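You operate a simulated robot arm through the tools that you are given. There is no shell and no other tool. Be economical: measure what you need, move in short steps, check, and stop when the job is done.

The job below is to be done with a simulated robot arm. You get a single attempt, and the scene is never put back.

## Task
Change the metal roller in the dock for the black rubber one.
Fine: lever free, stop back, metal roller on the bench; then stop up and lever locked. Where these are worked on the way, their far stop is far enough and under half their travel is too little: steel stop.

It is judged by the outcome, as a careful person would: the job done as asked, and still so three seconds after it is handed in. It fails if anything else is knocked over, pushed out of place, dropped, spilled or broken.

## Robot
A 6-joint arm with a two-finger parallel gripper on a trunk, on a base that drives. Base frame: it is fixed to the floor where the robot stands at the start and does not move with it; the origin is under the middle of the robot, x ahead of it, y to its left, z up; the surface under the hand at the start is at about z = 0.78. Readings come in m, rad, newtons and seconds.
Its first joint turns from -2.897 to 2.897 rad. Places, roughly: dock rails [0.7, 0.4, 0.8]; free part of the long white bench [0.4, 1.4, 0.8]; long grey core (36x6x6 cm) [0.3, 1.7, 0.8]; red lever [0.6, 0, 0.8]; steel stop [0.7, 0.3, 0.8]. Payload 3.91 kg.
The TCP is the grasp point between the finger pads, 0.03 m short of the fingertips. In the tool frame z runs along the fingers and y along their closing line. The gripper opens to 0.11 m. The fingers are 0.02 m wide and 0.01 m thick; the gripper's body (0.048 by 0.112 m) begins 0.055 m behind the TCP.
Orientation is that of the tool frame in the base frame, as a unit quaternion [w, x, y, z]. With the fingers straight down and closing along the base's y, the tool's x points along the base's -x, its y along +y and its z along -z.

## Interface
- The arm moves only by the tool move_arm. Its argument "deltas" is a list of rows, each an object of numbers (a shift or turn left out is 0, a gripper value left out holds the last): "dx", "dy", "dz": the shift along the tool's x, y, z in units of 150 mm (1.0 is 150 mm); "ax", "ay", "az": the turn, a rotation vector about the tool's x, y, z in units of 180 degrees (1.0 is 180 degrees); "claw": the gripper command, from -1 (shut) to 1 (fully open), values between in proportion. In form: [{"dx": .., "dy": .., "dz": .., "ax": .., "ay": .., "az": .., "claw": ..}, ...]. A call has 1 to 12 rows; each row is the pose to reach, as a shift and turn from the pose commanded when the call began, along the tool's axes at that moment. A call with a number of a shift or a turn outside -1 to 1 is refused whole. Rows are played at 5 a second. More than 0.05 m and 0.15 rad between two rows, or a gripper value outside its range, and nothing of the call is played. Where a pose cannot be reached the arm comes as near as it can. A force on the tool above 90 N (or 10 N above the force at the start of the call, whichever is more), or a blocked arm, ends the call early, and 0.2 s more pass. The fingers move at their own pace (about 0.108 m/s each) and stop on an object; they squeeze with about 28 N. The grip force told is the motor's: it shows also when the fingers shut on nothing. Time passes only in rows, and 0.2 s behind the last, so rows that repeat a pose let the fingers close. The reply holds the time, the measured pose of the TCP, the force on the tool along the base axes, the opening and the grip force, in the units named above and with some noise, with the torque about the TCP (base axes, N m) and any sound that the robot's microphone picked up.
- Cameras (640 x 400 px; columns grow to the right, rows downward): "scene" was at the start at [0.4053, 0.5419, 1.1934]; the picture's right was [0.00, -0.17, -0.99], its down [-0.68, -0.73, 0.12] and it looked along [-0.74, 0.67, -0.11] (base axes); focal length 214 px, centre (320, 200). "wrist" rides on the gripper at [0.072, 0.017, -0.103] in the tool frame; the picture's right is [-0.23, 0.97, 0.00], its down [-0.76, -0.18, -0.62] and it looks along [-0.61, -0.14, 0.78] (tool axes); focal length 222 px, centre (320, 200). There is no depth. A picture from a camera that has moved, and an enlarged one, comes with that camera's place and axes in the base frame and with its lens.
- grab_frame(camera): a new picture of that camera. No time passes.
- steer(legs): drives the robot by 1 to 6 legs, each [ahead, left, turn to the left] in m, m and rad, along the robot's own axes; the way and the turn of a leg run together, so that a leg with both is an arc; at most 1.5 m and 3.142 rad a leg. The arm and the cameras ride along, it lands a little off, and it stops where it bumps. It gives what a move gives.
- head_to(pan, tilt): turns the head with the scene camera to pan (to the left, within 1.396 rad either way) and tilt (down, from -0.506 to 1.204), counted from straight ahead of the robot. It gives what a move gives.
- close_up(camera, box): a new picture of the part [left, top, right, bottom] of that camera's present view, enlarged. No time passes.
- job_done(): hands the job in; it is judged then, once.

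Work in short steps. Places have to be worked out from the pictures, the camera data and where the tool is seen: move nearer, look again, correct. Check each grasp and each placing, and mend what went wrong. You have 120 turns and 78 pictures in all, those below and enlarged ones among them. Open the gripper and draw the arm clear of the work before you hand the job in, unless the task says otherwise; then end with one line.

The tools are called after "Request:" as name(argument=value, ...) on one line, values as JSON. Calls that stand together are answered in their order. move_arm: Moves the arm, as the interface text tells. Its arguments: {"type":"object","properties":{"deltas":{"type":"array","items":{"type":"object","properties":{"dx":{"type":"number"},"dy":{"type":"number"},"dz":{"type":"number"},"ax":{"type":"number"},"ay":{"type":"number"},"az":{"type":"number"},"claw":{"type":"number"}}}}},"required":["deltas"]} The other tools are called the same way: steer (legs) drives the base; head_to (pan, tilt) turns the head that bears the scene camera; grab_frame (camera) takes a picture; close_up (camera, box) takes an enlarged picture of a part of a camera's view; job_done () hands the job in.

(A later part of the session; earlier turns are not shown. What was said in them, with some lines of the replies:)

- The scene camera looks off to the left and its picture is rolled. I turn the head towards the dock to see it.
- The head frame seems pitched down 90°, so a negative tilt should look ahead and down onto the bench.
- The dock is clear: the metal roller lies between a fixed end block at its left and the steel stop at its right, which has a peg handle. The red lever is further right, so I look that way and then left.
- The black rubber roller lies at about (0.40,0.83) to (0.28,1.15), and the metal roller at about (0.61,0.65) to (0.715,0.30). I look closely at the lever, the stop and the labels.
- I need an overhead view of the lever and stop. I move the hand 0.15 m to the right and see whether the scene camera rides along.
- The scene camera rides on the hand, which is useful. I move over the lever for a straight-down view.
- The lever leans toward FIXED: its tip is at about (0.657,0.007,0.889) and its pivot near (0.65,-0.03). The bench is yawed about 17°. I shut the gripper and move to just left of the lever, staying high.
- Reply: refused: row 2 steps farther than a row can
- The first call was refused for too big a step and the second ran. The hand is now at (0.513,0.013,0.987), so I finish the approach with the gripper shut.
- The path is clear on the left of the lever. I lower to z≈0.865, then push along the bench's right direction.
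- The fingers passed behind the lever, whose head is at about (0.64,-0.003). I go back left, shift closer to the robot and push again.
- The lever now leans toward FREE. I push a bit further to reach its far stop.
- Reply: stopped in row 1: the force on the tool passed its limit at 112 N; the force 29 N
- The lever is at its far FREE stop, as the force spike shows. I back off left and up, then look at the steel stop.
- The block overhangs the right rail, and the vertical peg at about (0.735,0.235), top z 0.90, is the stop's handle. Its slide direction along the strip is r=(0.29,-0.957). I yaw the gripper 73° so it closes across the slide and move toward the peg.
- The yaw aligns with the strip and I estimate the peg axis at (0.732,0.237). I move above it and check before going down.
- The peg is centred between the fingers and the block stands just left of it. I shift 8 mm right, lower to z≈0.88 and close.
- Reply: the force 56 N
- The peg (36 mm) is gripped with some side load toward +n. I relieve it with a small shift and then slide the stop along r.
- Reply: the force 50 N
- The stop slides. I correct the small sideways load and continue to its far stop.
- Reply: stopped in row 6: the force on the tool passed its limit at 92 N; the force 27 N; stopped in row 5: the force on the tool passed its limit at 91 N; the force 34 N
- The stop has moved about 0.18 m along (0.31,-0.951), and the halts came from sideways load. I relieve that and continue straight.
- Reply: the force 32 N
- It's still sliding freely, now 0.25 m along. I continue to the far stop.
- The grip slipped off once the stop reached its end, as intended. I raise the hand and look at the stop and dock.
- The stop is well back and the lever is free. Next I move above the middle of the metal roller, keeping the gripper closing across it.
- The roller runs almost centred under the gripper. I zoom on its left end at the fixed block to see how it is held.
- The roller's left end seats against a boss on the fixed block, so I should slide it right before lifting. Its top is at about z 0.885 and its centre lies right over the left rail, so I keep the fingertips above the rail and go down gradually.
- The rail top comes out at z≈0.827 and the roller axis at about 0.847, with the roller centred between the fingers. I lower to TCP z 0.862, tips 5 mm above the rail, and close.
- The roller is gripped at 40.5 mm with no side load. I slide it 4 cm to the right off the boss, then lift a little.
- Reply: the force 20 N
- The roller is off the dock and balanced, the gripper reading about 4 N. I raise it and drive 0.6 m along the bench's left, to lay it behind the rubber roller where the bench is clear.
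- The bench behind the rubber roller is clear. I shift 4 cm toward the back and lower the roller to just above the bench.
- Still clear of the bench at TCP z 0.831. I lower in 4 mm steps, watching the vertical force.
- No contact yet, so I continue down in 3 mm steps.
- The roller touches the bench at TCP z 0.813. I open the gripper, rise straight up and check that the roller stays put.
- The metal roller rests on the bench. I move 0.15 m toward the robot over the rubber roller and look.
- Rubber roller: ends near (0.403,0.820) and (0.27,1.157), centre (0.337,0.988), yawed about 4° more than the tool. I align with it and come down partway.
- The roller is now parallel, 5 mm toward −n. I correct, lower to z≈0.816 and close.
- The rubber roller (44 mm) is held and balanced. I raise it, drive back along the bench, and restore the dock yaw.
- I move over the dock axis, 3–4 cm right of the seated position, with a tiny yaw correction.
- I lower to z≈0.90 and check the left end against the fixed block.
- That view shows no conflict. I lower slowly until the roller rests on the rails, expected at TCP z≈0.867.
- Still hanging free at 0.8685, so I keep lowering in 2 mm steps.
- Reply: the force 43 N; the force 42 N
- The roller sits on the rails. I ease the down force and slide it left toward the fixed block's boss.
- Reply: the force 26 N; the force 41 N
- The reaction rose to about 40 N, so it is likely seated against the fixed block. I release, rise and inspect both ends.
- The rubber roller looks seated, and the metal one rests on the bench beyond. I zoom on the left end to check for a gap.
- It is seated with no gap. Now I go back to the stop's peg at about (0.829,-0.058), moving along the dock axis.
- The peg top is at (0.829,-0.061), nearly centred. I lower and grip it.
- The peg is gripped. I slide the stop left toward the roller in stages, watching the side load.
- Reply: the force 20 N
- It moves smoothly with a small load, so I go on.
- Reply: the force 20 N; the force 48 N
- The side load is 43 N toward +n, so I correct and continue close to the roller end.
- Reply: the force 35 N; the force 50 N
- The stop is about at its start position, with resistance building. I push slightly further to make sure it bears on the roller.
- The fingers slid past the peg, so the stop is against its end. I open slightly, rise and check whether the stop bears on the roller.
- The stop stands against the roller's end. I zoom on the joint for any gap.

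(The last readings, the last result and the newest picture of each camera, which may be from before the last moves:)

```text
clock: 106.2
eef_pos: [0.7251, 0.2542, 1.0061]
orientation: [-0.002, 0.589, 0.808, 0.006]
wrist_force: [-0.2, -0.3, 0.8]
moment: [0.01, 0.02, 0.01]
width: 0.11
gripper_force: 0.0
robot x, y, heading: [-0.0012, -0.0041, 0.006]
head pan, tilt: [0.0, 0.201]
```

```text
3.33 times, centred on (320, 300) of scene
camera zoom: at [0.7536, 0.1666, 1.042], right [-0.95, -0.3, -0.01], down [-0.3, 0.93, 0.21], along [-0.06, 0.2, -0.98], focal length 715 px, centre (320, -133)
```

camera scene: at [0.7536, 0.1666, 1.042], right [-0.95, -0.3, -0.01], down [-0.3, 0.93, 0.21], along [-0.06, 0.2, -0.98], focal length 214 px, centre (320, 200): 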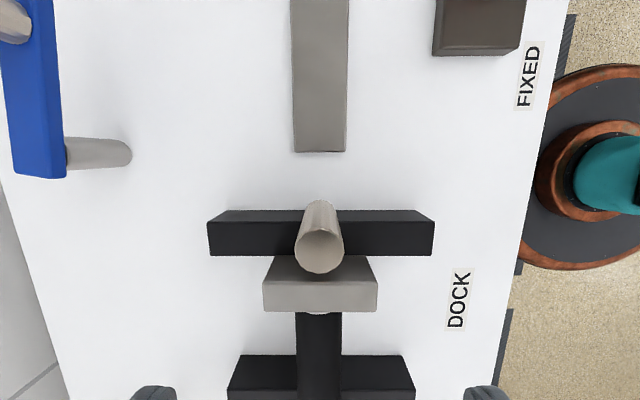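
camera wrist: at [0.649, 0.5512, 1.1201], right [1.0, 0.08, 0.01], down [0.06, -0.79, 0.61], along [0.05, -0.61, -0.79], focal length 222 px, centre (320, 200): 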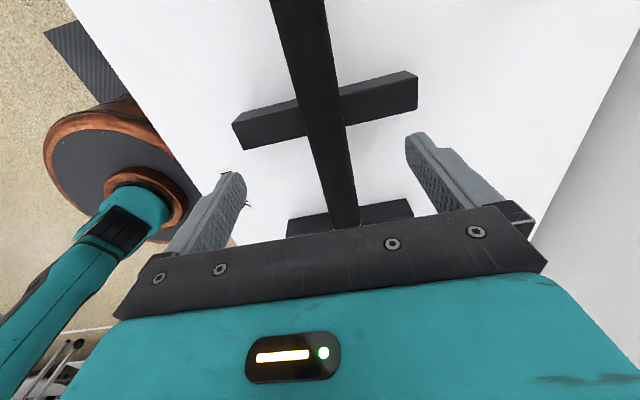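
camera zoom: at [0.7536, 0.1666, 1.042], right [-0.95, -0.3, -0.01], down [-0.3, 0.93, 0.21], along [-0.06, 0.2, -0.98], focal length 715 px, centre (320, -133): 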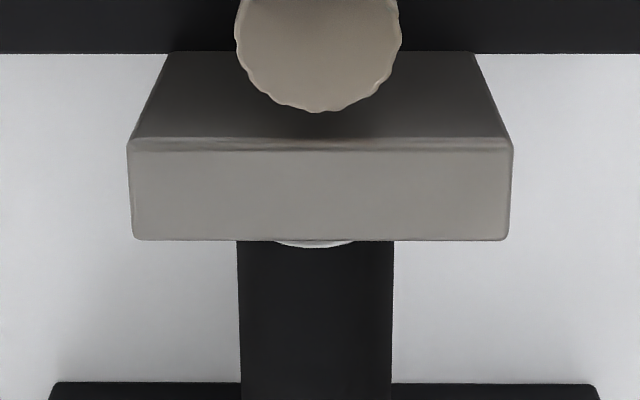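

The stop bears on the roller, with its peg back at (0.733,0.232) as at the start. Now I move, gripper shut, to the right of the lever, ready to push it to FIXED.

Request:
move_arm(deltas=[{"dx": -0.27, "dy": -0.12, "claw": -1}, {"dx": -0.54, "dy": -0.24}, {"dx": -0.81, "dy": -0.36}, {"dx": -0.83, "dy": -0.37}])

Request:
move_arm(deltas=[{"dx": -0.27, "dy": -0.12, "claw": -1}, {"dx": -0.54, "dy": -0.24}, {"dx": -0.81, "dy": -0.36}, {"dx": -0.83, "dy": -0.37}])

Request:
move_arm(deltas=[{"dx": -0.27, "dy": -0.12, "claw": -1}, {"dx": -0.54, "dy": -0.24}, {"dx": -0.81, "dy": -0.35}, {"dx": -0.83, "dy": -0.35}])

Request:
head_to(pan=0.0, tilt=0.6)

Request:
grab_frame(camera="scene")

```text
clock: 107.2
eef_pos: [0.7094, 0.1183, 1.0036]
orientation: [-0.002, 0.589, 0.808, 0.007]
wrist_force: [1.2, 0.2, -0.7]
moment: [-0.02, -0.03, 0.0]
width: 0.0
gripper_force: 28.0
robot x, y, heading: [-0.004, -0.0053, -0.0]
head pan, tilt: [0.0, 0.201]
```

```text
clock: 108.2
eef_pos: [0.6947, -0.0169, 1.001]
orientation: [-0.002, 0.59, 0.808, 0.006]
wrist_force: [0.1, 0.0, -0.4]
moment: [-0.01, 0.01, 0.01]
width: 0.0003
gripper_force: 28.3
robot x, y, heading: [-0.0061, -0.0035, 0.002]
head pan, tilt: [0.0, 0.201]
```

```text
clock: 109.2
eef_pos: [0.6843, -0.1519, 1.0017]
orientation: [-0.001, 0.589, 0.808, 0.007]
wrist_force: [-0.4, 0.7, 0.5]
moment: [-0.01, 0.02, -0.01]
width: 0.0001
gripper_force: 28.0
robot x, y, heading: [-0.0048, -0.0041, 0.002]
head pan, tilt: [0.0, 0.201]
```

```text
clock: 110.1
eef_pos: [0.683, -0.1533, 1.0011]
orientation: [-0.001, 0.59, 0.807, 0.006]
wrist_force: [-0.6, -0.4, 0.0]
moment: [-0.02, 0.01, 0.02]
width: 0.0002
gripper_force: 28.0
robot x, y, heading: [-0.0054, -0.0084, 0.002]
head pan, tilt: [0.0, 0.6]
```

```text
16 pictures are left
camera scene: at [0.7001, -0.2047, 1.0428], right [-0.95, -0.3, -0.01], down [-0.25, 0.78, 0.57], along [-0.17, 0.55, -0.82], focal length 214 px, centre (320, 200)
```

scene: 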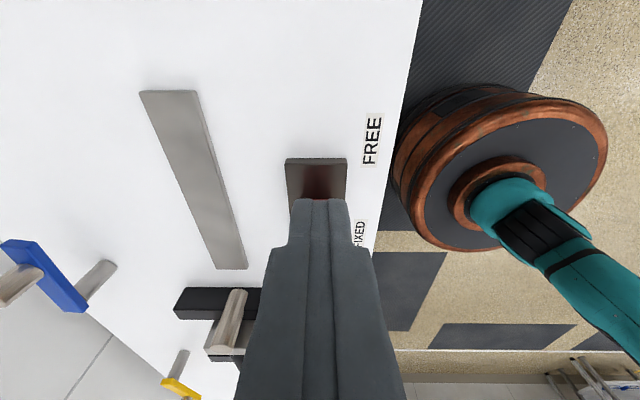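

The lever plate is straight in line with the fingers. I lower to z≈0.865 to the right of the lever and check.

Request:
move_arm(deltas=[{"dz": 0.3, "claw": -1}, {"dz": 0.6}, {"dz": 0.88}, {"dz": 0.88}])

Request:
head_to(pan=0.5, tilt=0.6)

Request:
grab_frame(camera="scene")

```text
clock: 111.1
eef_pos: [0.6855, -0.1503, 0.8679]
orientation: [-0.002, 0.591, 0.807, 0.006]
wrist_force: [0.3, -0.3, 0.2]
moment: [-0.01, -0.05, 0.04]
width: 0.0001
gripper_force: 28.2
robot x, y, heading: [-0.005, -0.0082, 0.007]
head pan, tilt: [0.0, 0.6]
```

```text
clock: 112.0
eef_pos: [0.6845, -0.1497, 0.8694]
orientation: [-0.002, 0.59, 0.807, 0.006]
wrist_force: [0.6, 1.0, 0.2]
moment: [0.06, 0.0, 0.01]
width: 0.0
gripper_force: 28.0
robot x, y, heading: [-0.0024, -0.0089, 0.002]
head pan, tilt: [0.499, 0.6]
```

```text
15 pictures are left
camera scene: at [0.741, -0.1902, 0.9209], right [-0.83, -0.26, -0.49], down [-0.51, 0.7, 0.5], along [0.21, 0.67, -0.72], focal length 214 px, centre (320, 200)
```

scene: 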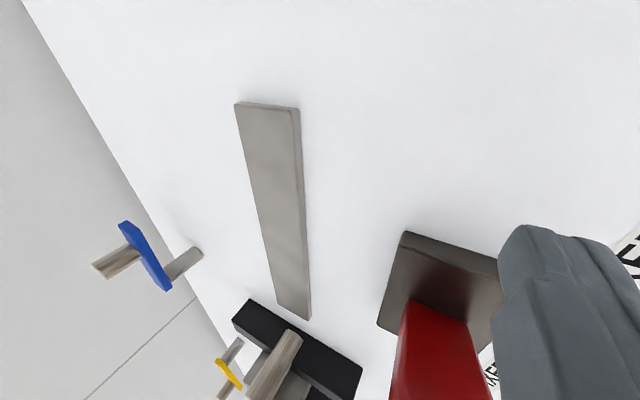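

The fingers stand right of the lever and in line with it. I push along the bench's left.

Request:
move_arm(deltas=[{"dx": 0.13, "claw": -1}, {"dx": 0.26}, {"dx": 0.39}, {"dx": 0.52}, {"dx": 0.65}, {"dx": 0.78}, {"dx": 0.78}])

Request:
grab_frame(camera="wrist")

```text
clock: 113.6
eef_pos: [0.6484, -0.042, 0.8703]
orientation: [-0.001, 0.59, 0.807, 0.007]
wrist_force: [20.0, -42.6, 15.9]
moment: [-1.15, -0.45, -0.07]
width: 0.0001
gripper_force: 28.0
robot x, y, heading: [-0.0039, -0.0042, -0.002]
head pan, tilt: [0.499, 0.6]
```

```text
14 pictures are left
camera wrist: at [0.6439, 0.0301, 0.9746], right [1.0, 0.08, 0.01], down [0.06, -0.79, 0.61], along [0.05, -0.61, -0.79], focal length 222 px, centre (320, 200)
```

wrist: 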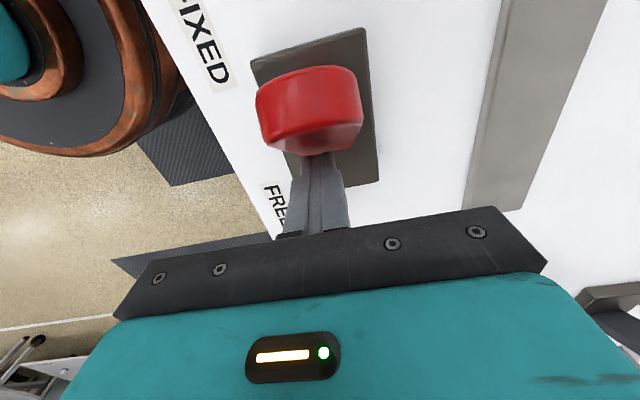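

The lever has swung toward FIXED with 45 N of resistance. I push on to confirm the far stop.

Request:
move_arm(deltas=[{"dx": 0.05, "claw": -1}, {"dx": 0.1}, {"dx": 0.15}, {"dx": 0.2}, {"dx": 0.2}])

Request:
grab_frame(camera="wrist")

```text
clock: 114.0
eef_pos: [0.6494, -0.0428, 0.8722]
orientation: [0.002, 0.593, 0.806, 0.007]
wrist_force: [5.9, -14.1, 5.4]
moment: [-0.35, -0.18, 0.03]
width: 0.0
gripper_force: 28.2
robot x, y, heading: [-0.0027, -0.0066, -0.003]
head pan, tilt: [0.499, 0.6]
stopped in row 1: the force on the tool passed its limit at 100 N (the readings are from after the stop); the commanded pose is now the measured one
```

```text
13 pictures are left
camera wrist: at [0.6434, 0.0311, 0.9754], right [1.0, 0.07, 0.01], down [0.05, -0.78, 0.62], along [0.05, -0.62, -0.79], focal length 222 px, centre (320, 200)
```

wrist: 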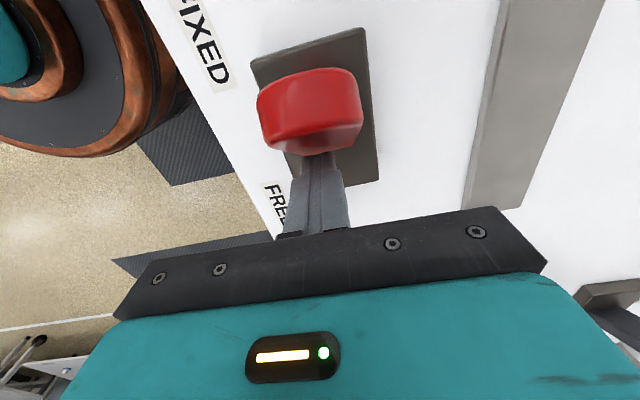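

The far stop is reached. I back off to the right, rise, and verify the lever and the dock.

Request:
move_arm(deltas=[{"dx": -0.2}, {"dx": -0.4}, {"dx": -0.4, "dz": -0.3}, {"dx": -0.4, "dz": -0.6}, {"dx": -0.4, "dz": -0.9}, {"dx": -0.4, "dz": -1.0, "claw": 1}, {"dx": -0.4, "dz": -1.0}])

Request:
head_to(pan=0.0, tilt=0.6)

Request:
grab_frame(camera="scene")

```text
clock: 115.6
eef_pos: [0.6655, -0.0983, 1.0209]
orientation: [0.003, 0.592, 0.806, 0.006]
wrist_force: [0.3, 0.2, 0.0]
moment: [-0.03, 0.03, -0.02]
width: 0.1099
gripper_force: 0.2
robot x, y, heading: [0.0005, -0.0079, 0.001]
head pan, tilt: [0.499, 0.6]
```

```text
clock: 116.5
eef_pos: [0.6647, -0.0987, 1.021]
orientation: [0.003, 0.592, 0.806, 0.006]
wrist_force: [0.7, -0.6, -0.7]
moment: [0.0, -0.03, -0.02]
width: 0.1099
gripper_force: 0.0
robot x, y, heading: [-0.0037, -0.0091, -0.006]
head pan, tilt: [0.0, 0.6]
```

```text
12 pictures are left
camera scene: at [0.6806, -0.1505, 1.0624], right [-0.95, -0.3, -0.01], down [-0.25, 0.78, 0.57], along [-0.16, 0.55, -0.82], focal length 214 px, centre (320, 200)
```

scene: 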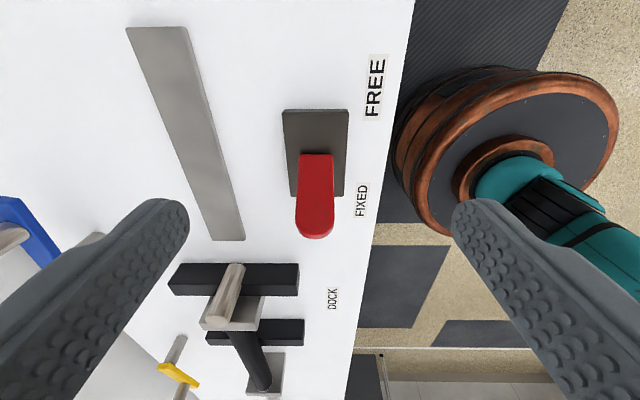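

The lever is at FIXED and the stop is up against the rubber roller in the dock. I draw the arm back clear and take a last look along the bench.

Request:
move_arm(deltas=[{"dz": -0.3}, {"dz": -0.5, "dy": -0.2}, {"dz": -0.5, "dy": -0.5}, {"dz": -0.5, "dy": -0.8}, {"dz": -0.5, "dy": -1.0}, {"dz": -0.5, "dy": -1.0}])

Request:
head_to(pan=0.2, tilt=0.8)

Request:
grab_frame(camera="scene")

```text
clock: 117.9
eef_pos: [0.5218, -0.1446, 1.0949]
orientation: [0.003, 0.592, 0.806, 0.006]
wrist_force: [0.5, 0.1, 0.9]
moment: [-0.02, 0.02, -0.04]
width: 0.1101
gripper_force: 0.0
robot x, y, heading: [0.0007, -0.0042, -0.0]
head pan, tilt: [0.0, 0.6]
```

```text
clock: 118.6
eef_pos: [0.5202, -0.1455, 1.0947]
orientation: [0.003, 0.592, 0.806, 0.005]
wrist_force: [0.6, 0.1, 0.0]
moment: [0.01, 0.03, 0.02]
width: 0.1099
gripper_force: 0.1
robot x, y, heading: [-0.0042, -0.0062, 0.001]
head pan, tilt: [0.201, 0.799]
```

```text
11 pictures are left
camera scene: at [0.547, -0.1766, 1.1453], right [-0.93, -0.29, -0.21], down [-0.35, 0.62, 0.7], along [-0.07, 0.73, -0.68], focal length 214 px, centre (320, 200)
```

scene: 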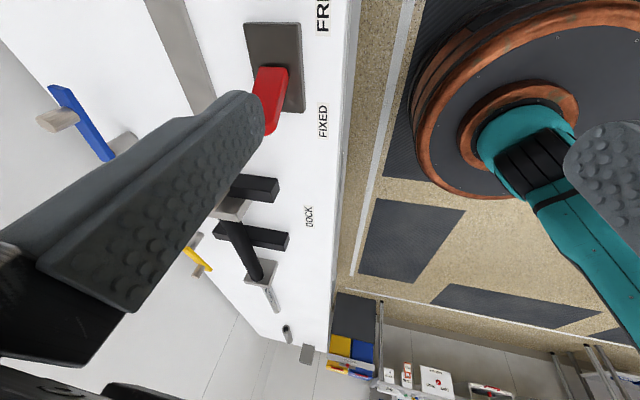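

Everything is in place: rubber roller docked, stop up, lever at FIXED, metal roller on the bench, arm clear. I hand the job in.

Request:
job_done()

```text
The job is handed in.
```

The black rubber roller is now in the dock with the steel stop up against it and the red lever locked at FIXED. The metal roller lies on the bench, and the arm is drawn clear with its gripper open.
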